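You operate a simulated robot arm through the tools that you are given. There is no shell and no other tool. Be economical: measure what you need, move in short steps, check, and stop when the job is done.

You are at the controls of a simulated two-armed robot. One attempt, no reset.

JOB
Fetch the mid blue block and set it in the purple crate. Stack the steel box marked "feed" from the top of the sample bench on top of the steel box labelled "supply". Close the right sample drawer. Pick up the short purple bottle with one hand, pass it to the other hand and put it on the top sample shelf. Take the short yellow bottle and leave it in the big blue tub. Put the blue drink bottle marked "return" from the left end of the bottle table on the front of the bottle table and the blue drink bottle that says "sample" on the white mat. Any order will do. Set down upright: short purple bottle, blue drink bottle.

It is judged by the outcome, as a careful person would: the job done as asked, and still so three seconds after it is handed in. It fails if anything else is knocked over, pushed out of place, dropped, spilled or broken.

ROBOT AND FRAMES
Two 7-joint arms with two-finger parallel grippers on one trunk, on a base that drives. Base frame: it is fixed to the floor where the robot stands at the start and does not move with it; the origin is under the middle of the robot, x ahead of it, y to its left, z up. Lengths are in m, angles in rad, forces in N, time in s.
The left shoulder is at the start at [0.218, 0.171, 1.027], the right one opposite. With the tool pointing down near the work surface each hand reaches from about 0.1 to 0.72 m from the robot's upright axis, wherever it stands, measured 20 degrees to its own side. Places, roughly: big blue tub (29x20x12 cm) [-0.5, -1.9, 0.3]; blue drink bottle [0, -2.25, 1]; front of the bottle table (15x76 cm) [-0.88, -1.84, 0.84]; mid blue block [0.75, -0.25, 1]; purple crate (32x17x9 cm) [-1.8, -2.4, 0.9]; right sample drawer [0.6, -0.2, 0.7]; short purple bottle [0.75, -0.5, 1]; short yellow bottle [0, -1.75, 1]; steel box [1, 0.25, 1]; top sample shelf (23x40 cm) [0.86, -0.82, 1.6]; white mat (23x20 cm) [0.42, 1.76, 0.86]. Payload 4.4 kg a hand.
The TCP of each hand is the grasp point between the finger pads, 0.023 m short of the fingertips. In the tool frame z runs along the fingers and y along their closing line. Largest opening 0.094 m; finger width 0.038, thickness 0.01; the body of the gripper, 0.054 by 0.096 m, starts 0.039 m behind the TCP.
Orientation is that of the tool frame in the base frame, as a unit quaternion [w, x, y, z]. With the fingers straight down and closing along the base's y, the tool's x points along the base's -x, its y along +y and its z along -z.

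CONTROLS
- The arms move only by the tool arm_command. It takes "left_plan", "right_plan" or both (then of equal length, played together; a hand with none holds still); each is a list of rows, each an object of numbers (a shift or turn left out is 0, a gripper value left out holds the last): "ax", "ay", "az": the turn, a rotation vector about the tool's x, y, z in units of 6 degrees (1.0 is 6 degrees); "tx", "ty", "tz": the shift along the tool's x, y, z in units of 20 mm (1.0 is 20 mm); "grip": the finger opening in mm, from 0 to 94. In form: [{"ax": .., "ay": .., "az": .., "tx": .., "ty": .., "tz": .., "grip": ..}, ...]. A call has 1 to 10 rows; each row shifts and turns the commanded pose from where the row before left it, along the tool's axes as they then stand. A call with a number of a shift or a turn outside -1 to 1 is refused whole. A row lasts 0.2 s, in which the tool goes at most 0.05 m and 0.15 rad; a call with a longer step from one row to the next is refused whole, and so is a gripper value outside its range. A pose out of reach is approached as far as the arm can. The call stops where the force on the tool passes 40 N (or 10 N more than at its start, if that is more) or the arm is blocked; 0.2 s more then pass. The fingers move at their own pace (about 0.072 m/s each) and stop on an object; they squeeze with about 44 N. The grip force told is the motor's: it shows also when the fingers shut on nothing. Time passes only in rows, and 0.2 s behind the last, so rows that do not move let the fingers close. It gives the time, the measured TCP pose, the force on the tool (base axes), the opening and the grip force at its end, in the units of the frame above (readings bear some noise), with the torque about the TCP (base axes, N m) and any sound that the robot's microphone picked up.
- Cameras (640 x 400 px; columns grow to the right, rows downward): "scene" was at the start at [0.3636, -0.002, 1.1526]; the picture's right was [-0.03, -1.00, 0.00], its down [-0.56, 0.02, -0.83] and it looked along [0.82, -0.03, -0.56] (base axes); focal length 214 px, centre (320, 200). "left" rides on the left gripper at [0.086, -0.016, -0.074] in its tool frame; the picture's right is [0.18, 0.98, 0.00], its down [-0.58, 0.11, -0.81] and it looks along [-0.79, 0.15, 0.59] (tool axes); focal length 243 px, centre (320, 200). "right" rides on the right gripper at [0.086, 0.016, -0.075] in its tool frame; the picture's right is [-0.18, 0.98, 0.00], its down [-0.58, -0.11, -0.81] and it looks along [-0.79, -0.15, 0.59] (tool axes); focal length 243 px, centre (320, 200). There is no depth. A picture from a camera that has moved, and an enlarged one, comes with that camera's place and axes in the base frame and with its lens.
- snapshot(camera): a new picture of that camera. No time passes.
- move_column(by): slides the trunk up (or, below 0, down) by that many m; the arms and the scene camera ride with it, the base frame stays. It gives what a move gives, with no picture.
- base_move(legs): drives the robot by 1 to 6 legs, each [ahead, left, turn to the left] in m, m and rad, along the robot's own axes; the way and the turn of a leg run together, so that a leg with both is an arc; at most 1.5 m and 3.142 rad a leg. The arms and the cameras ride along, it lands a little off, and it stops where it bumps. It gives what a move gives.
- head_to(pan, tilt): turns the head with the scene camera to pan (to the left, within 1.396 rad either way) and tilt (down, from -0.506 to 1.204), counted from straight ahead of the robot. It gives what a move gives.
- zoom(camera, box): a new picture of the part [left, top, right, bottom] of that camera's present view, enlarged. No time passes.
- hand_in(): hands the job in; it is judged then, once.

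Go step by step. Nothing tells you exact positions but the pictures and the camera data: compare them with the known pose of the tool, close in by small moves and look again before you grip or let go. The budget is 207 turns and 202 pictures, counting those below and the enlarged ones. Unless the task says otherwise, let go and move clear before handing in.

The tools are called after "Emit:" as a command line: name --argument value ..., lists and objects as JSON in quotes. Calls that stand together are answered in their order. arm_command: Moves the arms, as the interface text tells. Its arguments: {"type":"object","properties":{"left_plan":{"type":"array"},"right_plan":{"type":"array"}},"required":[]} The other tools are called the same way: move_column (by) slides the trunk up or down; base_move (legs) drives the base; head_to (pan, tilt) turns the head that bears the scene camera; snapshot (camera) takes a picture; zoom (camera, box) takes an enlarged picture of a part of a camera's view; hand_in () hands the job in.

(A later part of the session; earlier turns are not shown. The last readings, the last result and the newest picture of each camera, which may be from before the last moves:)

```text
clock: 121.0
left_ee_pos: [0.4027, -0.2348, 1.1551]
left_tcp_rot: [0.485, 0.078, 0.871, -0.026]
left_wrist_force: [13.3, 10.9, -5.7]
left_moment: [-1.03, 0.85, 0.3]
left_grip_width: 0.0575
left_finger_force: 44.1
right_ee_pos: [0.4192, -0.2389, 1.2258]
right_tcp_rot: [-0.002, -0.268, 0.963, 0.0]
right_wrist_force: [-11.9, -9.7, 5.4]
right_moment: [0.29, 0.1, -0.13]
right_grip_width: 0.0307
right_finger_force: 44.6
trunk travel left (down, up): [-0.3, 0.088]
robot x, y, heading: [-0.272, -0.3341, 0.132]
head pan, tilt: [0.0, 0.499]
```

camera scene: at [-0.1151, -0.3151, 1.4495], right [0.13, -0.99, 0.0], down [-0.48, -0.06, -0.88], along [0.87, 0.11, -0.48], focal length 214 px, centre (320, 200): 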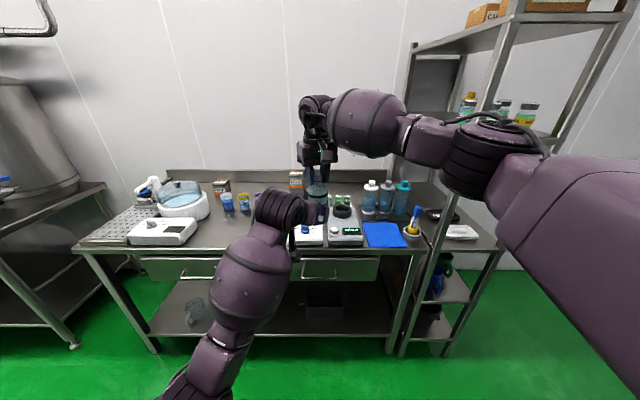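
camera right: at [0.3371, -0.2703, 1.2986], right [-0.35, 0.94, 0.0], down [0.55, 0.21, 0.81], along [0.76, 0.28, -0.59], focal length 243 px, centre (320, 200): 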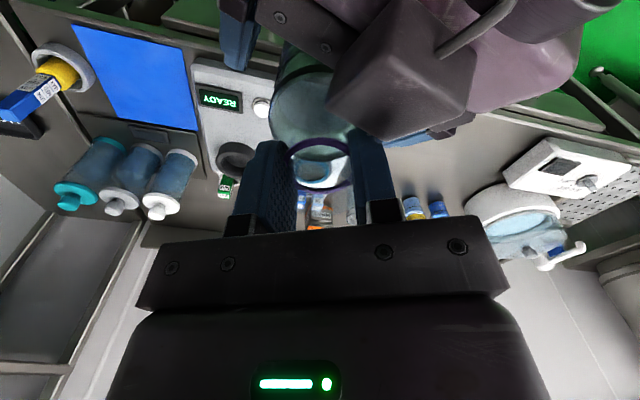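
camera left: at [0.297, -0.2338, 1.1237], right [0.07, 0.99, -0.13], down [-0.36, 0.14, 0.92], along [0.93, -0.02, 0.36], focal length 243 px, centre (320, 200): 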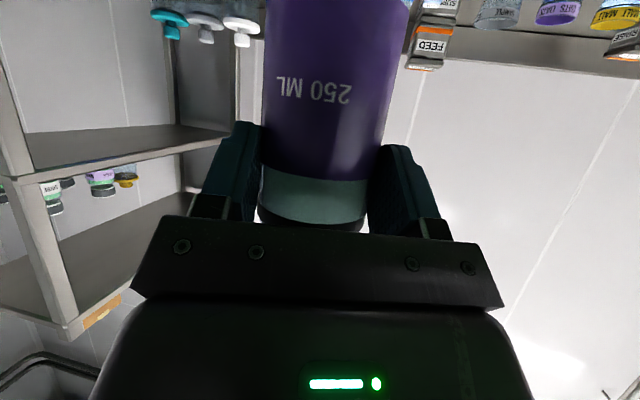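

Emit:
arm_command --left_plan '[{"tx": -0.025, "tz": 0.04, "ty": 0.05}, {}]'

Emit:
arm_command --right_plan '[{"grip": 38}, {"grip": 48}, {}]'

Emit:
snapshot --camera "right"

Emit:
snapshot --camera "left"

```text
clock: 121.7
left_ee_pos: [0.4038, -0.2355, 1.1563]
left_tcp_rot: [0.485, 0.08, 0.871, -0.027]
left_wrist_force: [13.9, 7.1, -7.9]
left_moment: [-0.52, 0.25, 0.34]
left_grip_width: 0.0576
left_finger_force: 44.4
right_ee_pos: [0.4201, -0.2388, 1.227]
right_tcp_rot: [0.0, -0.266, 0.964, -0.002]
right_wrist_force: [-13.4, -5.4, 8.0]
right_moment: [0.07, 0.81, -0.15]
right_grip_width: 0.0312
right_finger_force: 44.2
trunk travel left (down, up): [-0.3, 0.088]
robot x, y, heading: [-0.2735, -0.3321, 0.127]
head pan, tilt: [0.0, 0.499]
```

```text
clock: 122.5
left_ee_pos: [0.4037, -0.2363, 1.1563]
left_tcp_rot: [0.486, 0.08, 0.87, -0.028]
left_wrist_force: [-24.8, 3.9, -8.9]
left_moment: [-0.36, -1.87, 0.29]
left_grip_width: 0.0575
left_finger_force: 44.1
right_ee_pos: [0.4219, -0.242, 1.2257]
right_tcp_rot: [0.002, -0.264, 0.964, -0.002]
right_wrist_force: [25.2, -4.5, 8.6]
right_moment: [0.17, 0.22, -0.34]
right_grip_width: 0.0406
right_finger_force: 0.0
trunk travel left (down, up): [-0.3, 0.088]
robot x, y, heading: [-0.2658, -0.3365, 0.121]
head pan, tilt: [0.0, 0.499]
```

```text
110 pictures are left
camera right: at [0.3379, -0.2709, 1.2987], right [-0.34, 0.94, 0.0], down [0.55, 0.2, 0.81], along [0.76, 0.27, -0.59], focal length 243 px, centre (320, 200)
```

right: 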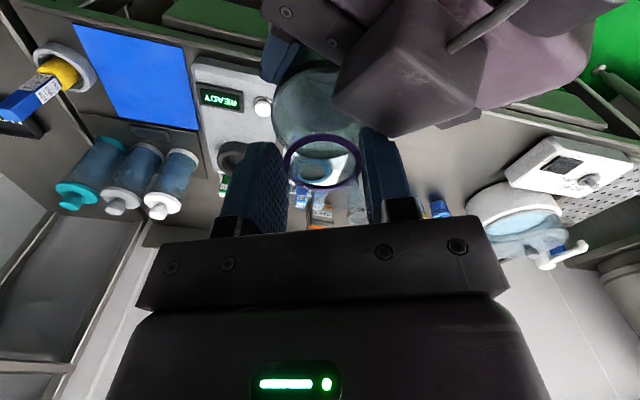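

```text
109 pictures are left
camera left: at [0.2941, -0.2323, 1.1238], right [0.07, 0.99, -0.13], down [-0.36, 0.14, 0.92], along [0.93, -0.02, 0.36], focal length 243 px, centre (320, 200)
```

left: 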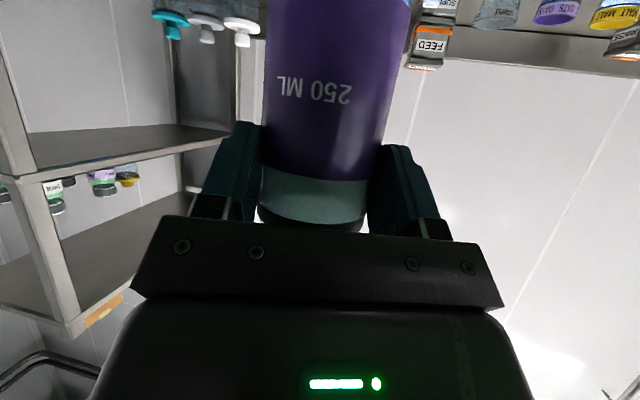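

Emit:
arm_command --right_plan '[{"grip": 39.5}, {"tz": -0.4}, {"tz": -0.6}, {"tz": -1}, {"tz": -1}, {"tz": -1}, {"tz": -1}]'

Emit:
snapshot --camera "left"

Emit:
snapshot --camera "scene"

```text
clock: 124.0
left_ee_pos: [0.4038, -0.2356, 1.157]
left_tcp_rot: [0.485, 0.079, 0.87, -0.027]
left_wrist_force: [0.0, -0.4, -0.2]
left_moment: [0.0, 0.01, 0.03]
left_grip_width: 0.057
left_finger_force: 44.5
right_ee_pos: [0.4198, -0.2368, 1.3276]
right_tcp_rot: [0.001, -0.266, 0.964, 0.0]
right_wrist_force: [-0.3, 0.6, 0.6]
right_moment: [-0.02, 0.01, 0.0]
right_grip_width: 0.0395
right_finger_force: 0.0
trunk travel left (down, up): [-0.3, 0.088]
robot x, y, heading: [-0.2726, -0.3323, 0.126]
head pan, tilt: [0.0, 0.499]
```

```text
108 pictures are left
camera left: at [0.2942, -0.2317, 1.1239], right [0.07, 0.99, -0.13], down [-0.36, 0.14, 0.92], along [0.93, -0.02, 0.36], focal length 243 px, centre (320, 200)
```

left: 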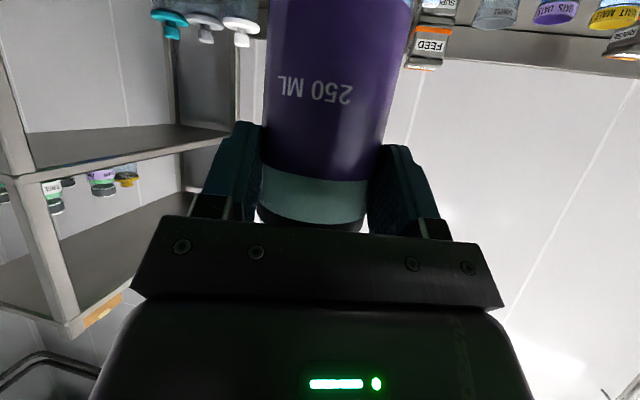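

```text
107 pictures are left
camera scene: at [-0.1159, -0.3148, 1.4496], right [0.13, -0.99, 0.0], down [-0.47, -0.06, -0.88], along [0.87, 0.11, -0.48], focal length 214 px, centre (320, 200)
```

scene: 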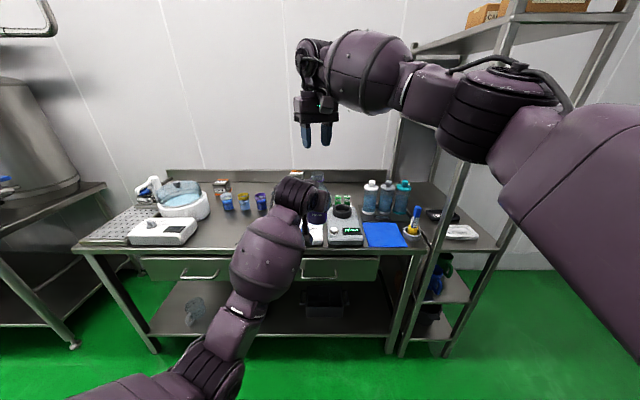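

Handover done; the bottle is upright in the left hand. I'll look to the right before driving to the rack.

Emit:
arm_command --right_plan '[{"tx": 1, "tz": -1}, {"tx": 1, "tz": -1}, {"tz": -1}, {"tz": -1}, {"tz": -1}, {"az": 1, "tz": -1}, {"az": 1, "tz": -1}, {"az": 1, "tz": -1}, {"az": 1, "tz": -1}, {"tz": -1}]'

Emit:
head_to --pan -1.35 --tilt 0.35

Emit:
snapshot --camera "scene"

Emit:
snapshot --camera "right"

```text
clock: 126.2
left_ee_pos: [0.4019, -0.2353, 1.1573]
left_tcp_rot: [0.486, 0.079, 0.87, -0.028]
left_wrist_force: [-1.0, 0.2, 0.2]
left_moment: [-0.02, 0.0, 0.01]
left_grip_width: 0.0571
left_finger_force: 43.9
right_ee_pos: [0.3816, -0.2562, 1.521]
right_tcp_rot: [0.001, -0.06, 0.998, -0.002]
right_wrist_force: [0.2, 0.7, 0.3]
right_moment: [0.0, 0.01, 0.0]
right_grip_width: 0.0395
right_finger_force: 0.0
right hand out of reach, approached as far as the arm can: row 10
trunk travel left (down, up): [-0.3, 0.088]
robot x, y, heading: [-0.269, -0.3362, 0.129]
head pan, tilt: [0.0, 0.499]
```

```text
clock: 127.8
left_ee_pos: [0.4029, -0.2359, 1.1575]
left_tcp_rot: [0.484, 0.079, 0.871, -0.027]
left_wrist_force: [-0.4, 0.1, -0.6]
left_moment: [0.02, 0.0, -0.04]
left_grip_width: 0.057
left_finger_force: 44.3
right_ee_pos: [0.3825, -0.258, 1.5202]
right_tcp_rot: [-0.002, -0.06, 0.998, -0.002]
right_wrist_force: [-1.3, 0.9, -0.7]
right_moment: [0.0, -0.04, 0.01]
right_grip_width: 0.0395
right_finger_force: 0.1
trunk travel left (down, up): [-0.3, 0.088]
robot x, y, heading: [-0.2674, -0.3406, 0.129]
head pan, tilt: [-1.349, 0.351]
```

```text
106 pictures are left
camera scene: at [-0.1738, -0.4139, 1.4632], right [-0.94, -0.34, 0.0], down [-0.12, 0.32, -0.94], along [0.32, -0.88, -0.34], focal length 214 px, centre (320, 200)
```

scene: 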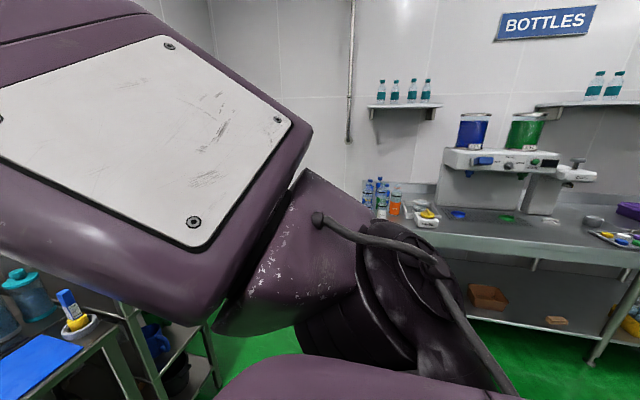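

```text
105 pictures are left
camera right: at [0.2942, -0.2523, 1.5925], right [0.07, 1.0, 0.0], down [0.59, -0.04, 0.8], along [0.8, -0.05, -0.59], focal length 243 px, centre (320, 200)
```

right: 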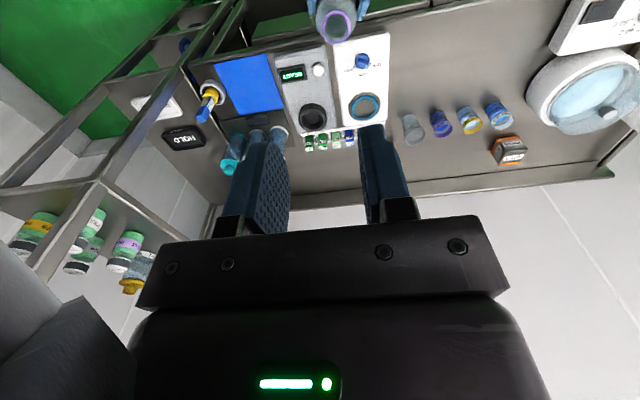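

Emit:
move_column --by 0.085

Emit:
base_move --legs '[[-0.12, 0, 0], [0, -0.62, 0]]'

Emit:
arm_command --left_plan '[{"tx": -1, "ty": 0.035, "tz": -0.62}, {"tx": -1, "ty": 0.035, "tz": -0.62}, {"tx": -1, "ty": 0.035, "tz": -0.62}, {"tx": -1, "ty": 0.035, "tz": -0.62}, {"tx": -1, "ty": 0.035, "tz": -0.62}, {"tx": -1, "ty": 0.035, "tz": -0.62}, {"tx": -1, "ty": 0.035, "tz": -0.62}, {"tx": -1, "ty": 0.035, "tz": -0.62}]'

Emit:
head_to --pan 0.0 --tilt 0.0

Emit:
snapshot --camera "scene"

Emit:
snapshot --camera "right"

```text
clock: 129.0
left_ee_pos: [0.4041, -0.2358, 1.2414]
left_tcp_rot: [0.484, 0.08, 0.871, -0.028]
left_wrist_force: [0.0, -0.6, -0.3]
left_moment: [0.02, -0.03, 0.03]
left_grip_width: 0.0572
left_finger_force: 43.8
right_ee_pos: [0.3768, -0.2611, 1.6113]
right_tcp_rot: [0.009, -0.059, 0.998, 0.001]
right_wrist_force: [-0.8, 0.1, -0.7]
right_moment: [0.02, 0.01, 0.01]
right_grip_width: 0.0394
right_finger_force: 0.1
trunk travel left (down, up): [-0.385, 0.003]
robot x, y, heading: [-0.2707, -0.3353, 0.127]
head pan, tilt: [-1.349, 0.351]
```

```text
clock: 135.7
left_ee_pos: [0.3602, -0.8709, 1.2428]
left_tcp_rot: [0.485, 0.082, 0.87, -0.029]
left_wrist_force: [0.0, 0.3, 0.4]
left_moment: [-0.01, -0.02, 0.02]
left_grip_width: 0.0571
left_finger_force: 43.3
right_ee_pos: [0.3324, -0.8946, 1.6124]
right_tcp_rot: [0.009, -0.057, 0.998, -0.001]
right_wrist_force: [-0.2, 0.1, 0.8]
right_moment: [-0.01, -0.01, 0.04]
right_grip_width: 0.0396
right_finger_force: 0.0
trunk travel left (down, up): [-0.385, 0.003]
robot x, y, heading: [-0.3118, -0.9655, 0.118]
head pan, tilt: [-1.349, 0.351]
```

```text
clock: 137.5
left_ee_pos: [0.3597, -0.8709, 1.4303]
left_tcp_rot: [0.486, 0.083, 0.87, -0.029]
left_wrist_force: [1.0, 0.8, -0.9]
left_moment: [0.02, -0.01, 0.0]
left_grip_width: 0.0572
left_finger_force: 44.4
right_ee_pos: [0.3329, -0.8948, 1.6125]
right_tcp_rot: [0.009, -0.055, 0.998, 0.0]
right_wrist_force: [0.2, -0.3, -0.6]
right_moment: [0.0, 0.02, -0.01]
right_grip_width: 0.0393
right_finger_force: 0.0
trunk travel left (down, up): [-0.385, 0.003]
robot x, y, heading: [-0.312, -0.9655, 0.114]
head pan, tilt: [-1.349, 0.351]
```

```text
clock: 139.0
left_ee_pos: [0.36, -0.8701, 1.429]
left_tcp_rot: [0.485, 0.082, 0.87, -0.028]
left_wrist_force: [1.1, 0.3, 0.3]
left_moment: [0.02, 0.01, -0.02]
left_grip_width: 0.0572
left_finger_force: 43.9
right_ee_pos: [0.3313, -0.8954, 1.6126]
right_tcp_rot: [0.008, -0.056, 0.998, -0.001]
right_wrist_force: [1.0, 0.6, -0.3]
right_moment: [0.0, 0.01, 0.01]
right_grip_width: 0.0396
right_finger_force: 0.2
trunk travel left (down, up): [-0.385, 0.003]
robot x, y, heading: [-0.3166, -0.9663, 0.122]
head pan, tilt: [0.0, 0.0]
```

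```text
104 pictures are left
camera scene: at [-0.1687, -0.9468, 1.5812], right [0.12, -0.99, 0.0], down [0.0, 0.0, -1.0], along [0.99, 0.12, 0.0], focal length 214 px, centre (320, 200)
```

scene: 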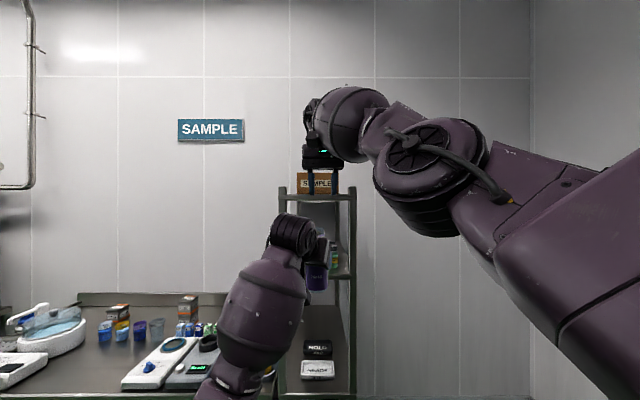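

```text
103 pictures are left
camera right: at [0.2422, -0.8881, 1.6832], right [0.07, 1.0, 0.0], down [0.58, -0.04, 0.82], along [0.81, -0.06, -0.58], focal length 243 px, centre (320, 200)
```

right: 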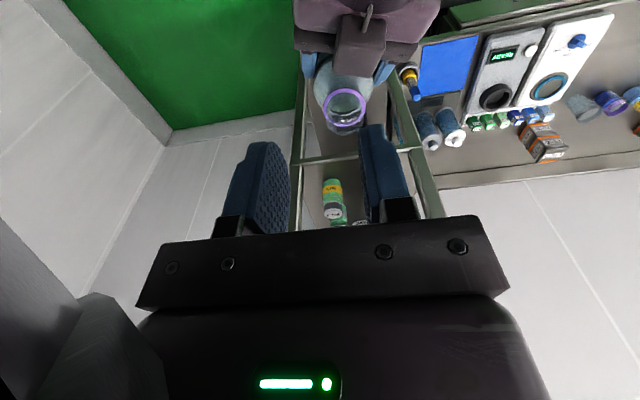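

Emit:
arm_command --right_plan '[{"ay": -1, "grip": 94}, {"ay": -1}, {"ay": -1}, {"ay": -1}]'

Emit:
snapshot --camera "right"

```text
clock: 140.0
left_ee_pos: [0.36, -0.8721, 1.4293]
left_tcp_rot: [0.485, 0.083, 0.87, -0.029]
left_wrist_force: [0.2, 0.0, 0.4]
left_moment: [0.02, -0.01, 0.0]
left_grip_width: 0.0571
left_finger_force: 44.2
right_ee_pos: [0.3317, -0.8955, 1.611]
right_tcp_rot: [0.217, -0.054, 0.975, 0.01]
right_wrist_force: [-0.6, -0.1, 1.0]
right_moment: [-0.01, 0.0, 0.01]
right_grip_width: 0.094
right_finger_force: 0.1
trunk travel left (down, up): [-0.385, 0.003]
robot x, y, heading: [-0.3164, -0.963, 0.119]
head pan, tilt: [0.0, 0.0]
```

```text
102 pictures are left
camera right: at [0.2198, -0.8912, 1.6415], right [0.06, 1.0, 0.08], down [0.19, -0.09, 0.98], along [0.98, -0.04, -0.2], focal length 243 px, centre (320, 200)
```

right: 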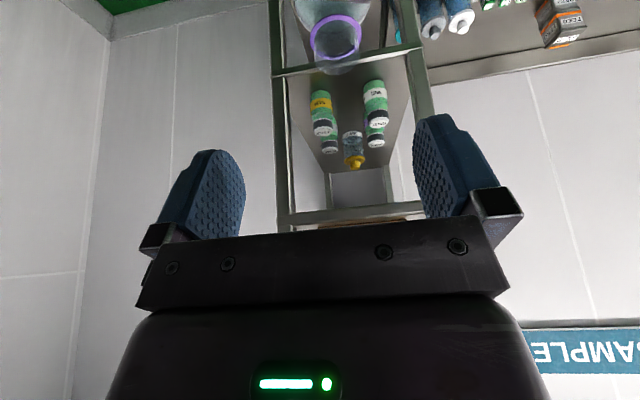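

Emit:
arm_command --right_plan '[{"ty": -1}, {"ty": -1}, {"ty": -1}, {"ty": -1}, {"ty": -1}, {"ty": -1}, {"ty": -1}, {"ty": -1}, {"ty": -1}, {"ty": -1}]'

Emit:
arm_command --left_plan '[{"tx": -1, "ty": 0.035, "tz": -0.62}, {"tx": -1, "ty": 0.035, "tz": -0.62}, {"tx": -1, "ty": 0.035, "tz": -0.62}, {"tx": -1, "ty": 0.035, "tz": -0.62}, {"tx": -1, "ty": 0.035, "tz": -0.62}, {"tx": -1, "ty": 0.035, "tz": -0.62}, {"tx": -1, "ty": 0.035, "tz": -0.62}, {"tx": -1, "ty": 0.035, "tz": -0.62}, {"tx": -1, "ty": 0.035, "tz": -0.62}, {"tx": -1, "ty": 0.035, "tz": -0.62}]'

Emit:
arm_command --left_plan '[{"tx": -1, "ty": 0.035, "tz": -0.62}, {"tx": -1, "ty": 0.035, "tz": -0.62}, {"tx": -1, "ty": 0.035, "tz": -0.62}, {"tx": -1, "ty": 0.035, "tz": -0.62}]'

Emit:
snapshot --camera "left"

Emit:
snapshot --camera "scene"

```text
clock: 142.2
left_ee_pos: [0.3606, -0.8714, 1.4301]
left_tcp_rot: [0.486, 0.083, 0.87, -0.029]
left_wrist_force: [-0.4, -0.5, -1.1]
left_moment: [-0.01, -0.01, 0.01]
left_grip_width: 0.0572
left_finger_force: 44.4
right_ee_pos: [0.353, -1.0969, 1.6133]
right_tcp_rot: [0.215, -0.054, 0.975, 0.012]
right_wrist_force: [0.5, 0.1, 0.2]
right_moment: [0.03, -0.01, -0.04]
right_grip_width: 0.0941
right_finger_force: 0.0
trunk travel left (down, up): [-0.385, 0.003]
robot x, y, heading: [-0.3157, -0.9652, 0.12]
head pan, tilt: [0.0, 0.0]
```

```text
clock: 144.4
left_ee_pos: [0.3598, -0.8711, 1.6659]
left_tcp_rot: [0.484, 0.082, 0.87, -0.029]
left_wrist_force: [0.3, -0.6, 0.7]
left_moment: [0.0, 0.0, 0.0]
left_grip_width: 0.0572
left_finger_force: 43.8
right_ee_pos: [0.3535, -1.0951, 1.6144]
right_tcp_rot: [0.216, -0.055, 0.975, 0.011]
right_wrist_force: [-0.9, -0.4, 0.0]
right_moment: [0.01, -0.04, 0.0]
right_grip_width: 0.0936
right_finger_force: 0.1
trunk travel left (down, up): [-0.385, 0.003]
robot x, y, heading: [-0.3162, -0.9683, 0.118]
head pan, tilt: [0.0, 0.0]
```

```text
clock: 145.4
left_ee_pos: [0.3608, -0.8706, 1.7623]
left_tcp_rot: [0.485, 0.083, 0.87, -0.029]
left_wrist_force: [0.4, 0.4, 0.6]
left_moment: [0.0, -0.03, -0.01]
left_grip_width: 0.0574
left_finger_force: 43.7
right_ee_pos: [0.3535, -1.0942, 1.6142]
right_tcp_rot: [0.216, -0.055, 0.975, 0.011]
right_wrist_force: [-0.3, -0.2, 0.3]
right_moment: [0.03, 0.01, -0.04]
right_grip_width: 0.0942
right_finger_force: 0.1
trunk travel left (down, up): [-0.385, 0.003]
robot x, y, heading: [-0.3144, -0.9663, 0.119]
head pan, tilt: [0.0, 0.0]
```

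```text
101 pictures are left
camera left: at [0.2508, -0.8656, 1.728], right [0.07, 0.99, -0.13], down [-0.36, 0.15, 0.92], along [0.93, -0.02, 0.37], focal length 243 px, centre (320, 200)
```

left: 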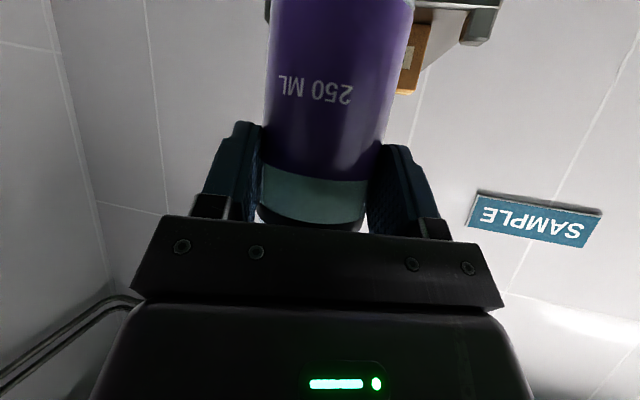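

```text
100 pictures are left
camera scene: at [-0.1699, -0.9471, 1.5813], right [0.12, -0.99, 0.0], down [0.0, 0.0, -1.0], along [0.99, 0.12, 0.0], focal length 214 px, centre (320, 200)
```

scene: 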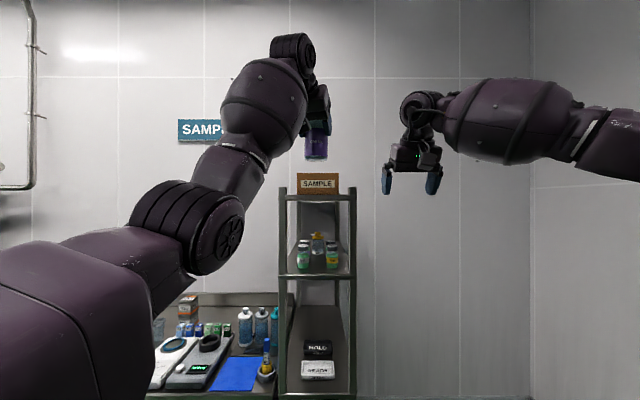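

Emit:
arm_command --right_plan '[{"tz": -1, "tx": -0.46}, {"tz": -1, "tx": -0.46}, {"tz": -1, "tx": -0.46}, {"tz": -1, "tx": -0.46}, {"tz": -1, "tx": -0.46}, {"tz": -1, "tx": -0.46}, {"tz": -1, "tx": -0.46}, {"tz": -1, "tx": -0.46}, {"tz": -1, "tx": -0.46}, {"tz": -1, "tx": -0.46}]'

Emit:
snapshot --camera "right"

```text
clock: 147.6
left_ee_pos: [0.3607, -0.8684, 1.7604]
left_tcp_rot: [0.486, 0.081, 0.87, -0.029]
left_wrist_force: [0.4, 0.2, -0.6]
left_moment: [0.03, -0.05, -0.04]
left_grip_width: 0.0573
left_finger_force: 43.9
right_ee_pos: [0.3348, -1.0959, 1.7895]
right_tcp_rot: [0.215, -0.055, 0.975, 0.011]
right_wrist_force: [-0.3, 0.1, -0.5]
right_moment: [-0.01, 0.0, -0.01]
right_grip_width: 0.0941
right_finger_force: 0.1
right hand out of reach, approached as far as the arm can: row 8, 9, 10
trunk travel left (down, up): [-0.385, 0.003]
robot x, y, heading: [-0.32, -0.9646, 0.119]
head pan, tilt: [0.0, 0.0]
```

```text
99 pictures are left
camera right: at [0.2231, -1.0926, 1.8186], right [0.06, 1.0, 0.07], down [0.2, -0.08, 0.98], along [0.98, -0.04, -0.2], focal length 243 px, centre (320, 200)
```

right: 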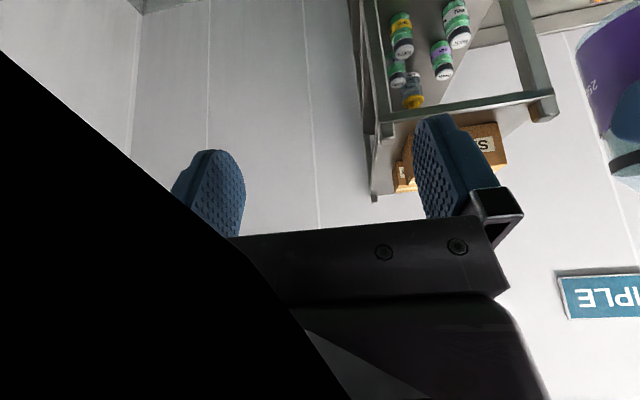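

Emit:
arm_command --right_plan '[{"az": -1}, {"az": -1}, {"az": -1}]'

Emit:
zoom --camera "right" --box '[240, 60, 480, 220]'

```text
clock: 148.4
left_ee_pos: [0.3614, -0.8698, 1.7602]
left_tcp_rot: [0.484, 0.083, 0.87, -0.029]
left_wrist_force: [0.9, 0.4, -1.1]
left_moment: [-0.03, 0.01, 0.02]
left_grip_width: 0.0572
left_finger_force: 44.2
right_ee_pos: [0.3239, -1.1062, 1.7773]
right_tcp_rot: [0.217, -0.182, 0.959, -0.017]
right_wrist_force: [-0.5, -0.3, -0.4]
right_moment: [-0.02, 0.02, -0.02]
right_grip_width: 0.0938
right_finger_force: 0.0
right hand out of reach, approached as far as the arm can: row 2, 3
trunk travel left (down, up): [-0.385, 0.003]
robot x, y, heading: [-0.3165, -0.9663, 0.127]
head pan, tilt: [0.0, 0.0]
```

```text
2.50 times, centred on (360, 140) of right
camera zoom: at [0.2122, -1.1255, 1.8048], right [-0.18, 0.98, -0.03], down [0.19, 0.07, 0.98], along [0.97, 0.17, -0.19], focal length 606 px, centre (220, 350)
```

zoom: 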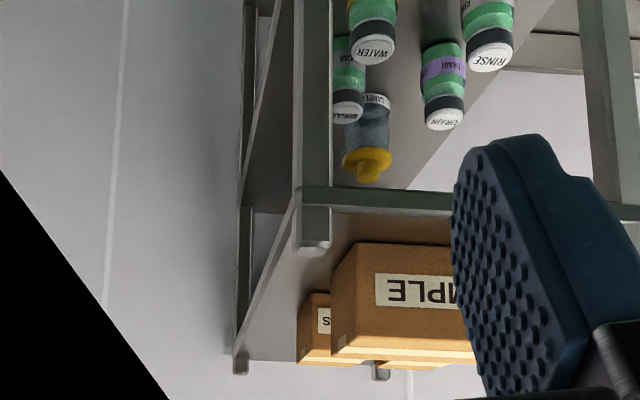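

The top shelf has a free strip about 7.5 cm deep in front of the SAMPLE box; I'll set the bottle there. Driving forward part-way.

Emit:
base_move --legs '[[0.2, 0, 0]]'

Emit:
snapshot --camera "left"

Emit:
snapshot --camera "right"

Emit:
zoom --camera "scene" --box '[220, 80, 420, 230]'

```text
clock: 150.0
left_ee_pos: [0.556, -0.8459, 1.7603]
left_tcp_rot: [0.485, 0.082, 0.87, -0.029]
left_wrist_force: [0.1, 0.4, -0.3]
left_moment: [-0.04, 0.0, 0.02]
left_grip_width: 0.057
left_finger_force: 43.6
right_ee_pos: [0.517, -1.082, 1.7776]
right_tcp_rot: [0.216, -0.182, 0.959, -0.017]
right_wrist_force: [-0.5, 0.4, 0.7]
right_moment: [0.0, -0.01, 0.0]
right_grip_width: 0.0938
right_finger_force: 0.0
trunk travel left (down, up): [-0.385, 0.003]
robot x, y, heading: [-0.1189, -0.9425, 0.117]
head pan, tilt: [0.0, 0.0]
```

```text
97 pictures are left
camera left: at [0.4461, -0.8414, 1.7274], right [0.07, 0.99, -0.13], down [-0.36, 0.14, 0.92], along [0.93, -0.02, 0.36], focal length 243 px, centre (320, 200)
```

left: 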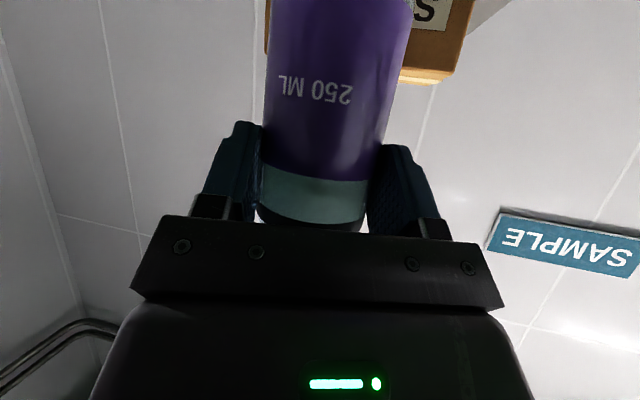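

```text
96 pictures are left
camera right: at [0.4063, -1.1008, 1.8052], right [-0.18, 0.98, -0.03], down [0.19, 0.07, 0.98], along [0.97, 0.17, -0.19], focal length 243 px, centre (320, 200)
```

right: 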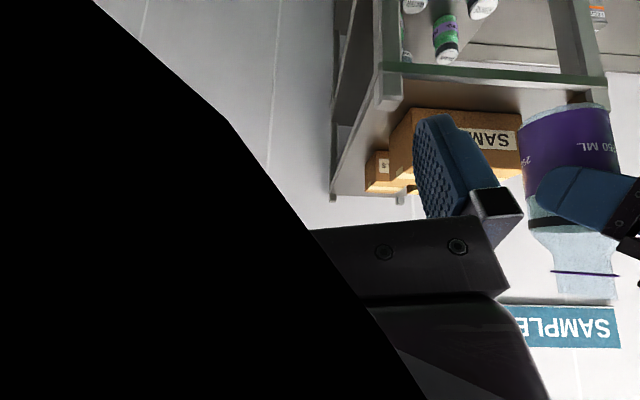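

```text
2.67 times, centred on (320, 155) of scene
camera zoom: at [0.0256, -0.9232, 1.5812], right [0.12, -0.99, 0.0], down [0.0, 0.0, -1.0], along [0.99, 0.12, 0.0], focal length 572 px, centre (320, 320)
```

zoom: 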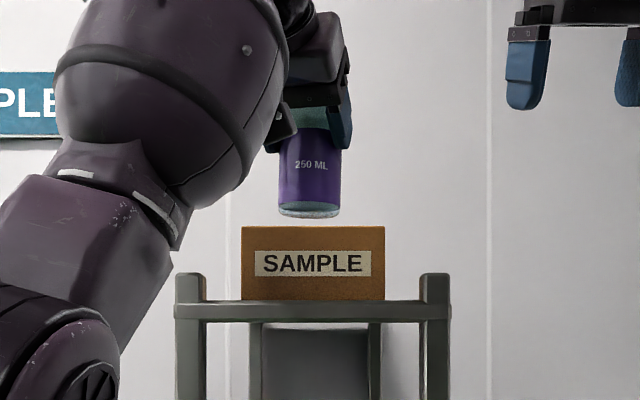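

Emit:
arm_command --left_plan '[{"tx": -0.587, "ty": 0.339, "tz": 0.965}, {"tx": -0.587, "ty": 0.339, "tz": 0.965}, {"tx": -0.587, "ty": 0.339, "tz": 0.965}, {"tx": -0.587, "ty": 0.339, "tz": 0.965}, {"tx": 0.743, "ty": -0.03, "tz": 0.461}, {"tx": 0.743, "ty": -0.03, "tz": 0.461}]'

Emit:
snapshot --camera "right"

Emit:
zoom --camera "scene" --box '[220, 80, 420, 230]'

```text
clock: 151.4
left_ee_pos: [0.6231, -0.833, 1.718]
left_tcp_rot: [0.486, 0.082, 0.87, -0.029]
left_wrist_force: [-0.4, 0.1, -0.9]
left_moment: [0.0, -0.03, -0.01]
left_grip_width: 0.0572
left_finger_force: 43.8
left hand out of reach, approached as far as the arm can: row 3, 4
right_ee_pos: [0.5163, -1.0819, 1.7769]
right_tcp_rot: [0.217, -0.182, 0.959, -0.017]
right_wrist_force: [-1.0, -0.3, 0.3]
right_moment: [-0.01, -0.01, 0.0]
right_grip_width: 0.094
right_finger_force: 0.0
trunk travel left (down, up): [-0.385, 0.003]
robot x, y, heading: [-0.1238, -0.943, 0.122]
head pan, tilt: [0.0, 0.0]
```

```text
94 pictures are left
camera right: at [0.4058, -1.1006, 1.8053], right [-0.18, 0.98, -0.03], down [0.19, 0.07, 0.98], along [0.97, 0.17, -0.19], focal length 243 px, centre (320, 200)
```

right: 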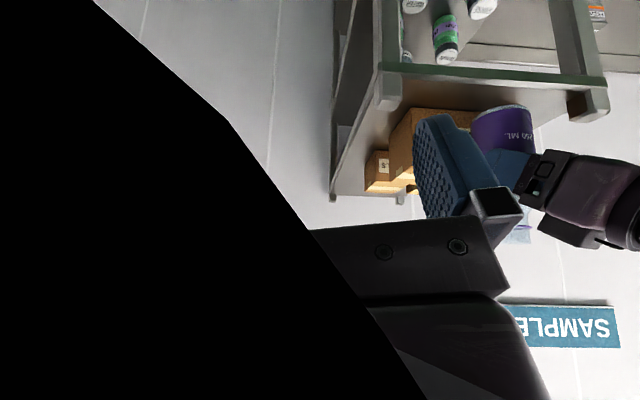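

```text
2.67 times, centred on (320, 155) of scene
camera zoom: at [0.0251, -0.923, 1.5812], right [0.12, -0.99, 0.0], down [0.0, 0.0, -1.0], along [0.99, 0.12, 0.0], focal length 572 px, centre (320, 320)
```

zoom: 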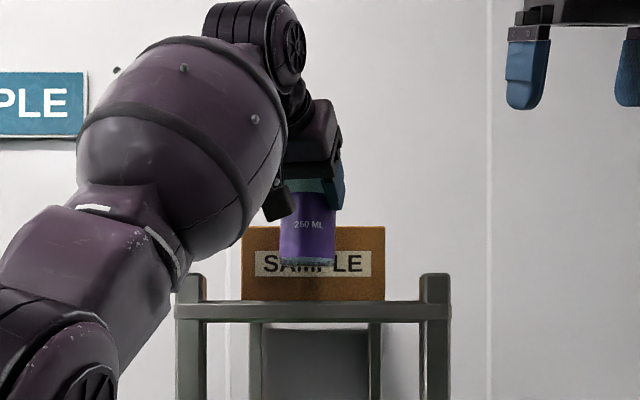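

Emit:
base_move --legs '[[0.022, 0, 0]]'

Emit:
snapshot --camera "left"

Emit:
zoom --camera "right" --box '[360, 40, 600, 200]'

```text
clock: 152.2
left_ee_pos: [0.6401, -0.8332, 1.7197]
left_tcp_rot: [0.487, 0.082, 0.869, -0.028]
left_wrist_force: [-1.5, 0.1, 0.3]
left_moment: [0.02, -0.02, 0.03]
left_grip_width: 0.0572
left_finger_force: 44.6
right_ee_pos: [0.5343, -1.0801, 1.7795]
right_tcp_rot: [0.218, -0.181, 0.959, -0.017]
right_wrist_force: [0.0, -0.3, 0.2]
right_moment: [0.0, -0.05, 0.01]
right_grip_width: 0.0939
right_finger_force: 0.0
trunk travel left (down, up): [-0.385, 0.003]
robot x, y, heading: [-0.0988, -0.937, 0.118]
head pan, tilt: [0.0, 0.0]
```

```text
92 pictures are left
camera left: at [0.5319, -0.8275, 1.6855], right [0.07, 0.99, -0.13], down [-0.36, 0.14, 0.92], along [0.93, -0.02, 0.37], focal length 243 px, centre (320, 200)
```

left: 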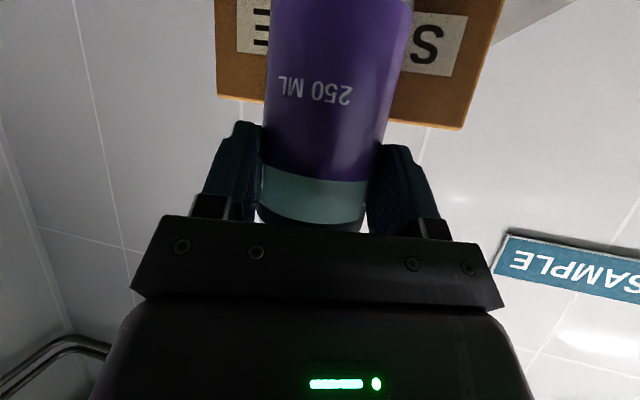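

```text
2.50 times, centred on (480, 120) of right
camera zoom: at [0.4227, -1.0989, 1.8069], right [-0.18, 0.98, -0.03], down [0.18, 0.07, 0.98], along [0.97, 0.17, -0.19], focal length 606 px, centre (-80, 400)
```

zoom: 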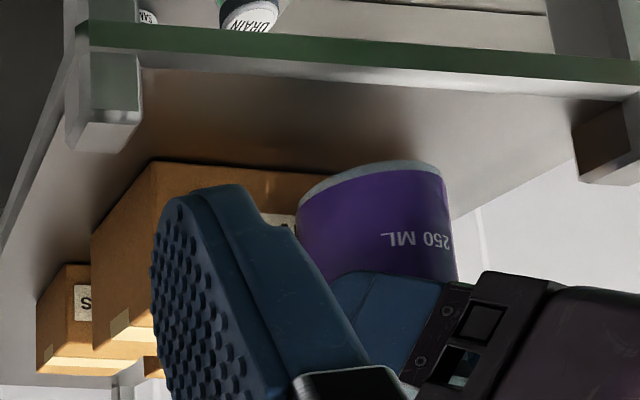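

Emit:
arm_command --left_plan '[{"tx": -0.25, "ty": 0.14, "tz": 0.41}, {"tx": 0.54, "ty": -0.02, "tz": 0.334}, {"tx": 0.54, "ty": -0.02, "tz": 0.334}]'

Emit:
zoom --camera "right" --box '[360, 40, 600, 200]'

Emit:
zoom --camera "scene" --box '[240, 130, 400, 230]'

```text
clock: 153.0
left_ee_pos: [0.6565, -0.831, 1.6931]
left_tcp_rot: [0.485, 0.083, 0.87, -0.03]
left_wrist_force: [0.0, 0.5, -0.1]
left_moment: [0.04, -0.02, -0.03]
left_grip_width: 0.0575
left_finger_force: 44.4
right_ee_pos: [0.5393, -1.0791, 1.7767]
right_tcp_rot: [0.217, -0.181, 0.959, -0.017]
right_wrist_force: [0.6, 0.1, -0.5]
right_moment: [0.01, 0.03, -0.02]
right_grip_width: 0.0939
right_finger_force: 0.0
trunk travel left (down, up): [-0.385, 0.003]
robot x, y, heading: [-0.1019, -0.9402, 0.119]
head pan, tilt: [0.0, 0.0]
```

```text
2.50 times, centred on (480, 120) of right
camera zoom: at [0.4279, -1.0982, 1.8053], right [-0.18, 0.98, -0.03], down [0.19, 0.07, 0.98], along [0.97, 0.17, -0.19], focal length 606 px, centre (-80, 400)
```

zoom: 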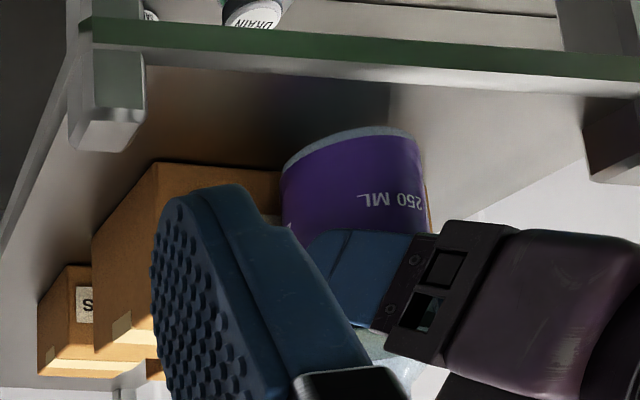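

```text
4.00 times, centred on (320, 180) of scene
camera zoom: at [0.0474, -0.9205, 1.5811], right [0.12, -0.99, 0.0], down [0.0, 0.0, -1.0], along [0.99, 0.12, 0.0], focal length 858 px, centre (320, 280)
```

zoom: 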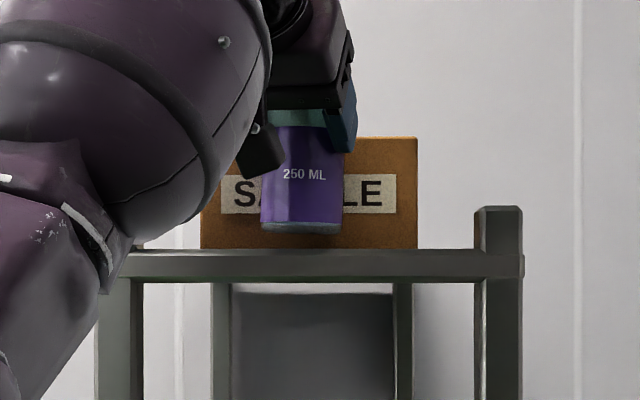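

Emit:
arm_command --left_plan '[{"tx": 0.17, "tz": 0.105}, {"tx": 0.17, "tz": 0.105}, {"tx": 0.13, "tz": 0.08}]'

Emit:
zoom --camera "scene" --box '[280, 150, 360, 210]'

Emit:
zoom --camera "right" --box '[400, 40, 560, 150]'

```text
clock: 153.8
left_ee_pos: [0.6551, -0.8302, 1.6833]
left_tcp_rot: [0.486, 0.082, 0.87, -0.028]
left_wrist_force: [0.3, -1.0, 0.0]
left_moment: [0.01, -0.03, -0.02]
left_grip_width: 0.0573
left_finger_force: 44.3
right_ee_pos: [0.5374, -1.0793, 1.7775]
right_tcp_rot: [0.218, -0.181, 0.959, -0.017]
right_wrist_force: [-0.4, 0.5, 0.5]
right_moment: [0.01, -0.01, 0.0]
right_grip_width: 0.094
right_finger_force: 0.0
trunk travel left (down, up): [-0.385, 0.003]
robot x, y, heading: [-0.0987, -0.9421, 0.121]
head pan, tilt: [0.0, 0.0]
```

```text
6.67 times, centred on (320, 180) of scene
camera zoom: at [0.0465, -0.9206, 1.5812], right [0.12, -0.99, 0.0], down [0.0, 0.0, -1.0], along [0.99, 0.12, 0.0], focal length 1430 px, centre (320, 333)
```

zoom: 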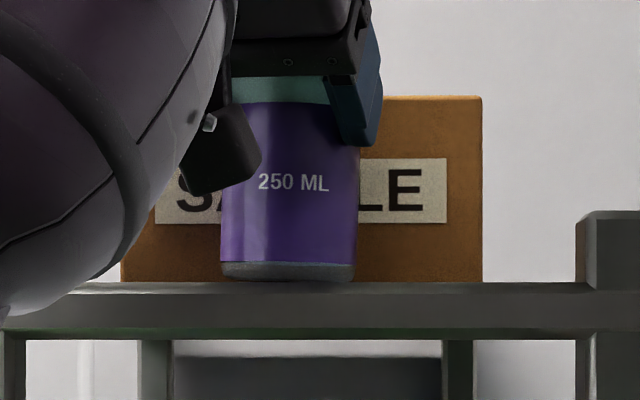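

```text
3.64 times, centred on (480, 95) of right
camera zoom: at [0.4267, -1.0985, 1.8057], right [-0.18, 0.98, -0.03], down [0.18, 0.07, 0.98], along [0.97, 0.17, -0.19], focal length 882 px, centre (-262, 582)
```

zoom: 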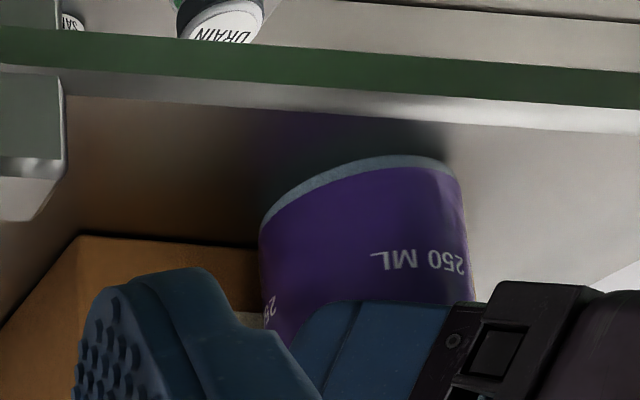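

Emit:
arm_command --left_plan '[{"tx": 0.085, "tz": 0.053}, {"tx": 0.085, "tz": 0.053}]'

Emit:
arm_command --left_plan '[{"tx": 0.065, "tz": 0.04}]'

```text
clock: 154.4
left_ee_pos: [0.6537, -0.8301, 1.6806]
left_tcp_rot: [0.489, 0.082, 0.868, -0.029]
left_wrist_force: [5.8, -0.7, 18.9]
left_moment: [-0.41, -0.5, 0.09]
left_grip_width: 0.0573
left_finger_force: 44.1
right_ee_pos: [0.5377, -1.0795, 1.7785]
right_tcp_rot: [0.218, -0.181, 0.959, -0.016]
right_wrist_force: [0.2, 0.1, -0.1]
right_moment: [-0.05, 0.03, 0.0]
right_grip_width: 0.0941
right_finger_force: 0.0
trunk travel left (down, up): [-0.385, 0.003]
robot x, y, heading: [-0.1011, -0.9365, 0.117]
head pan, tilt: [0.0, 0.0]
```

```text
clock: 154.8
left_ee_pos: [0.6539, -0.83, 1.6806]
left_tcp_rot: [0.49, 0.083, 0.867, -0.029]
left_wrist_force: [10.5, 0.0, 31.8]
left_moment: [-0.63, -0.88, 0.24]
left_grip_width: 0.0572
left_finger_force: 43.7
right_ee_pos: [0.5353, -1.0791, 1.7785]
right_tcp_rot: [0.217, -0.182, 0.959, -0.016]
right_wrist_force: [0.0, -0.3, -0.1]
right_moment: [-0.01, 0.0, -0.01]
right_grip_width: 0.094
right_finger_force: 0.1
trunk travel left (down, up): [-0.385, 0.003]
robot x, y, heading: [-0.1006, -0.9416, 0.122]
head pan, tilt: [0.0, 0.0]
```

Emit:
arm_command --left_plan '[{"tx": -0.075, "tz": -0.045}, {"grip": 70}, {"grip": 90}, {}]'

Emit:
zoom --camera "scene" --box '[280, 150, 360, 210]'

Emit:
zoom --camera "right" --box '[400, 40, 560, 150]'

```text
clock: 155.8
left_ee_pos: [0.6556, -0.8304, 1.6758]
left_tcp_rot: [0.485, 0.082, 0.87, -0.029]
left_wrist_force: [-0.1, 0.4, -0.8]
left_moment: [0.01, 0.01, 0.01]
left_grip_width: 0.0899
left_finger_force: 0.1
right_ee_pos: [0.5384, -1.0801, 1.7764]
right_tcp_rot: [0.216, -0.181, 0.959, -0.016]
right_wrist_force: [-0.3, -0.1, 0.6]
right_moment: [0.0, 0.0, -0.01]
right_grip_width: 0.0941
right_finger_force: 0.0
trunk travel left (down, up): [-0.385, 0.003]
robot x, y, heading: [-0.102, -0.9383, 0.12]
head pan, tilt: [0.0, 0.0]
```

```text
6.67 times, centred on (320, 180) of scene
camera zoom: at [0.0471, -0.9206, 1.5811], right [0.12, -0.99, 0.0], down [0.0, 0.0, -1.0], along [0.99, 0.12, 0.0], focal length 1430 px, centre (320, 333)
```

zoom: 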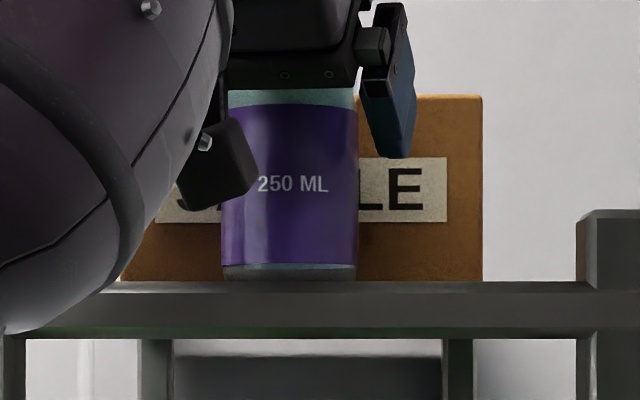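

```text
3.64 times, centred on (480, 95) of right
camera zoom: at [0.4274, -1.0984, 1.8055], right [-0.18, 0.98, -0.03], down [0.18, 0.07, 0.98], along [0.97, 0.17, -0.19], focal length 882 px, centre (-262, 582)
```

zoom: 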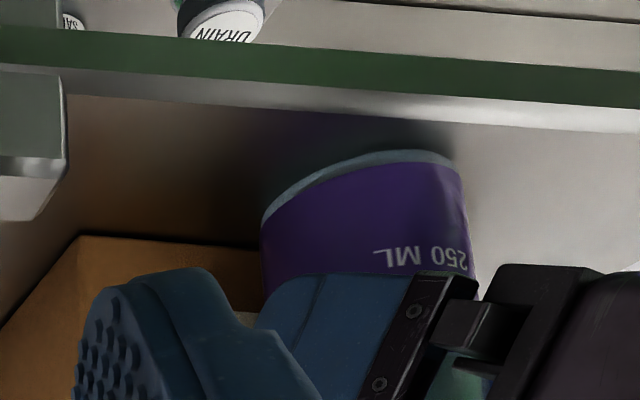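

Emit:
arm_command --left_plan '[{"tx": 0.263, "tz": -0.425}, {"tx": 0.526, "tz": -0.849}, {"tx": 0.526, "tz": -0.849}, {"tx": 0.526, "tz": -0.849}, {"tx": 0.526, "tz": -0.849}, {"tx": 0.526, "tz": -0.849}, {"tx": 0.526, "tz": -0.849}]'

Emit:
zoom --camera "scene" --box '[240, 100, 400, 220]'

Emit:
zoom --camera "right" --box '[400, 40, 600, 180]'

```text
clock: 157.4
left_ee_pos: [0.5272, -0.8075, 1.6771]
left_tcp_rot: [0.486, 0.082, 0.87, -0.029]
left_wrist_force: [-0.5, 0.2, 0.4]
left_moment: [-0.02, -0.01, 0.03]
left_grip_width: 0.0899
left_finger_force: 0.1
right_ee_pos: [0.5371, -1.08, 1.7771]
right_tcp_rot: [0.219, -0.182, 0.959, -0.016]
right_wrist_force: [-0.6, -0.2, 0.2]
right_moment: [-0.01, 0.0, 0.01]
right_grip_width: 0.094
right_finger_force: 0.0
trunk travel left (down, up): [-0.385, 0.003]
robot x, y, heading: [-0.1009, -0.9403, 0.126]
head pan, tilt: [0.0, 0.0]
```

```text
3.33 times, centred on (320, 160) of scene
camera zoom: at [0.046, -0.9204, 1.5812], right [0.12, -0.99, 0.0], down [0.0, 0.0, -1.0], along [0.99, 0.12, 0.0], focal length 715 px, centre (320, 333)
```

zoom: 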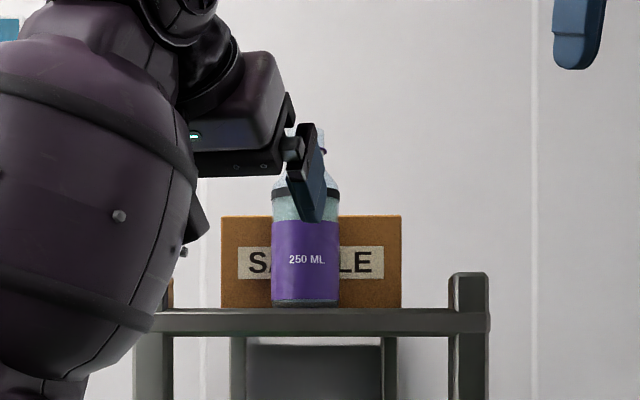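

```text
2.86 times, centred on (500, 110) of right
camera zoom: at [0.4261, -1.0981, 1.8059], right [-0.18, 0.98, -0.03], down [0.18, 0.07, 0.98], along [0.97, 0.17, -0.19], focal length 693 px, centre (-194, 457)
```

zoom: 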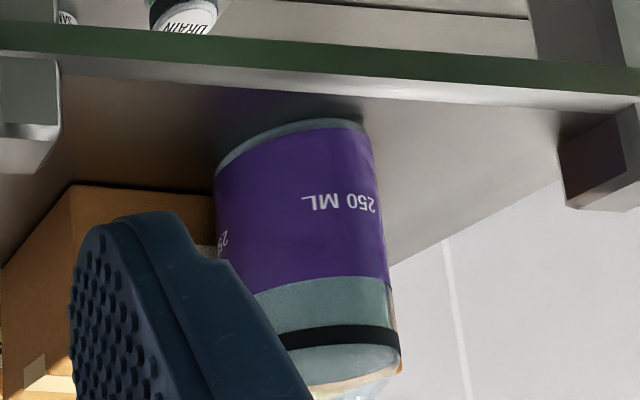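

Bottle stands upright on the top shelf. Backing off and returning to the bench for the MED blue block.

Emit:
base_move --legs '[[-0.35, 0, 0], [0, 0.97, 0], [0.6, 0, 0]]'

Emit:
move_column --by -0.085

Emit:
head_to --pan -0.2 --tilt 0.7

Emit:
snapshot --camera "scene"

```text
clock: 171.1
left_ee_pos: [0.6936, 0.137, 1.6778]
left_tcp_rot: [0.485, 0.101, 0.868, -0.039]
left_wrist_force: [-0.6, -0.5, -0.3]
left_moment: [0.04, 0.05, 0.0]
left_grip_width: 0.09
left_finger_force: 0.0
right_ee_pos: [0.6906, -0.1352, 1.7783]
right_tcp_rot: [0.217, -0.161, 0.963, -0.021]
right_wrist_force: [-0.3, 0.2, 0.3]
right_moment: [0.01, -0.02, -0.01]
right_grip_width: 0.0939
right_finger_force: 0.2
trunk travel left (down, up): [-0.385, 0.003]
robot x, y, heading: [0.0577, 0.0328, 0.077]
head pan, tilt: [0.0, 0.0]
```

```text
clock: 172.3
left_ee_pos: [0.6934, 0.1378, 1.5938]
left_tcp_rot: [0.486, 0.101, 0.867, -0.039]
left_wrist_force: [0.3, -0.5, 0.9]
left_moment: [-0.04, -0.01, -0.02]
left_grip_width: 0.0901
left_finger_force: 0.1
right_ee_pos: [0.6891, -0.1347, 1.6941]
right_tcp_rot: [0.218, -0.162, 0.962, -0.022]
right_wrist_force: [-0.2, 0.1, 0.4]
right_moment: [0.02, -0.02, -0.01]
right_grip_width: 0.0941
right_finger_force: 0.1
trunk travel left (down, up): [-0.3, 0.088]
robot x, y, heading: [0.0573, 0.0305, 0.077]
head pan, tilt: [0.0, 0.0]
```

```text
clock: 173.3
left_ee_pos: [0.6925, 0.138, 1.5925]
left_tcp_rot: [0.486, 0.1, 0.868, -0.039]
left_wrist_force: [-0.6, 0.5, -0.9]
left_moment: [0.03, 0.0, 0.0]
left_grip_width: 0.0897
left_finger_force: 0.0
right_ee_pos: [0.6917, -0.1351, 1.6937]
right_tcp_rot: [0.217, -0.161, 0.963, -0.021]
right_wrist_force: [0.3, 0.2, -0.5]
right_moment: [-0.02, 0.0, 0.03]
right_grip_width: 0.0939
right_finger_force: 0.1
trunk travel left (down, up): [-0.3, 0.088]
robot x, y, heading: [0.0563, 0.0296, 0.077]
head pan, tilt: [-0.201, 0.7]
```

```text
82 pictures are left
camera scene: at [0.2095, 0.0276, 1.4319], right [-0.12, -0.99, 0.0], down [-0.64, 0.08, -0.77], along [0.76, -0.09, -0.64], focal length 214 px, centre (320, 200)
```

scene: 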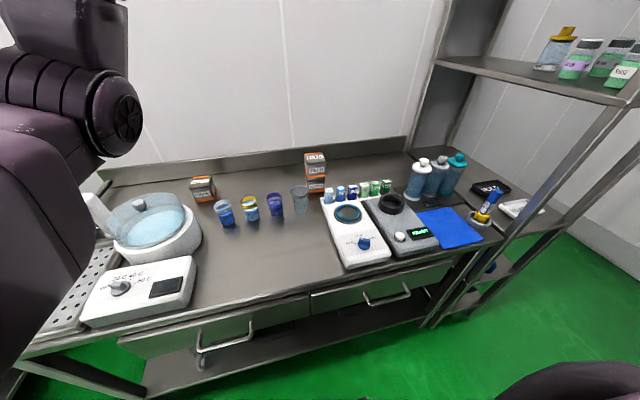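

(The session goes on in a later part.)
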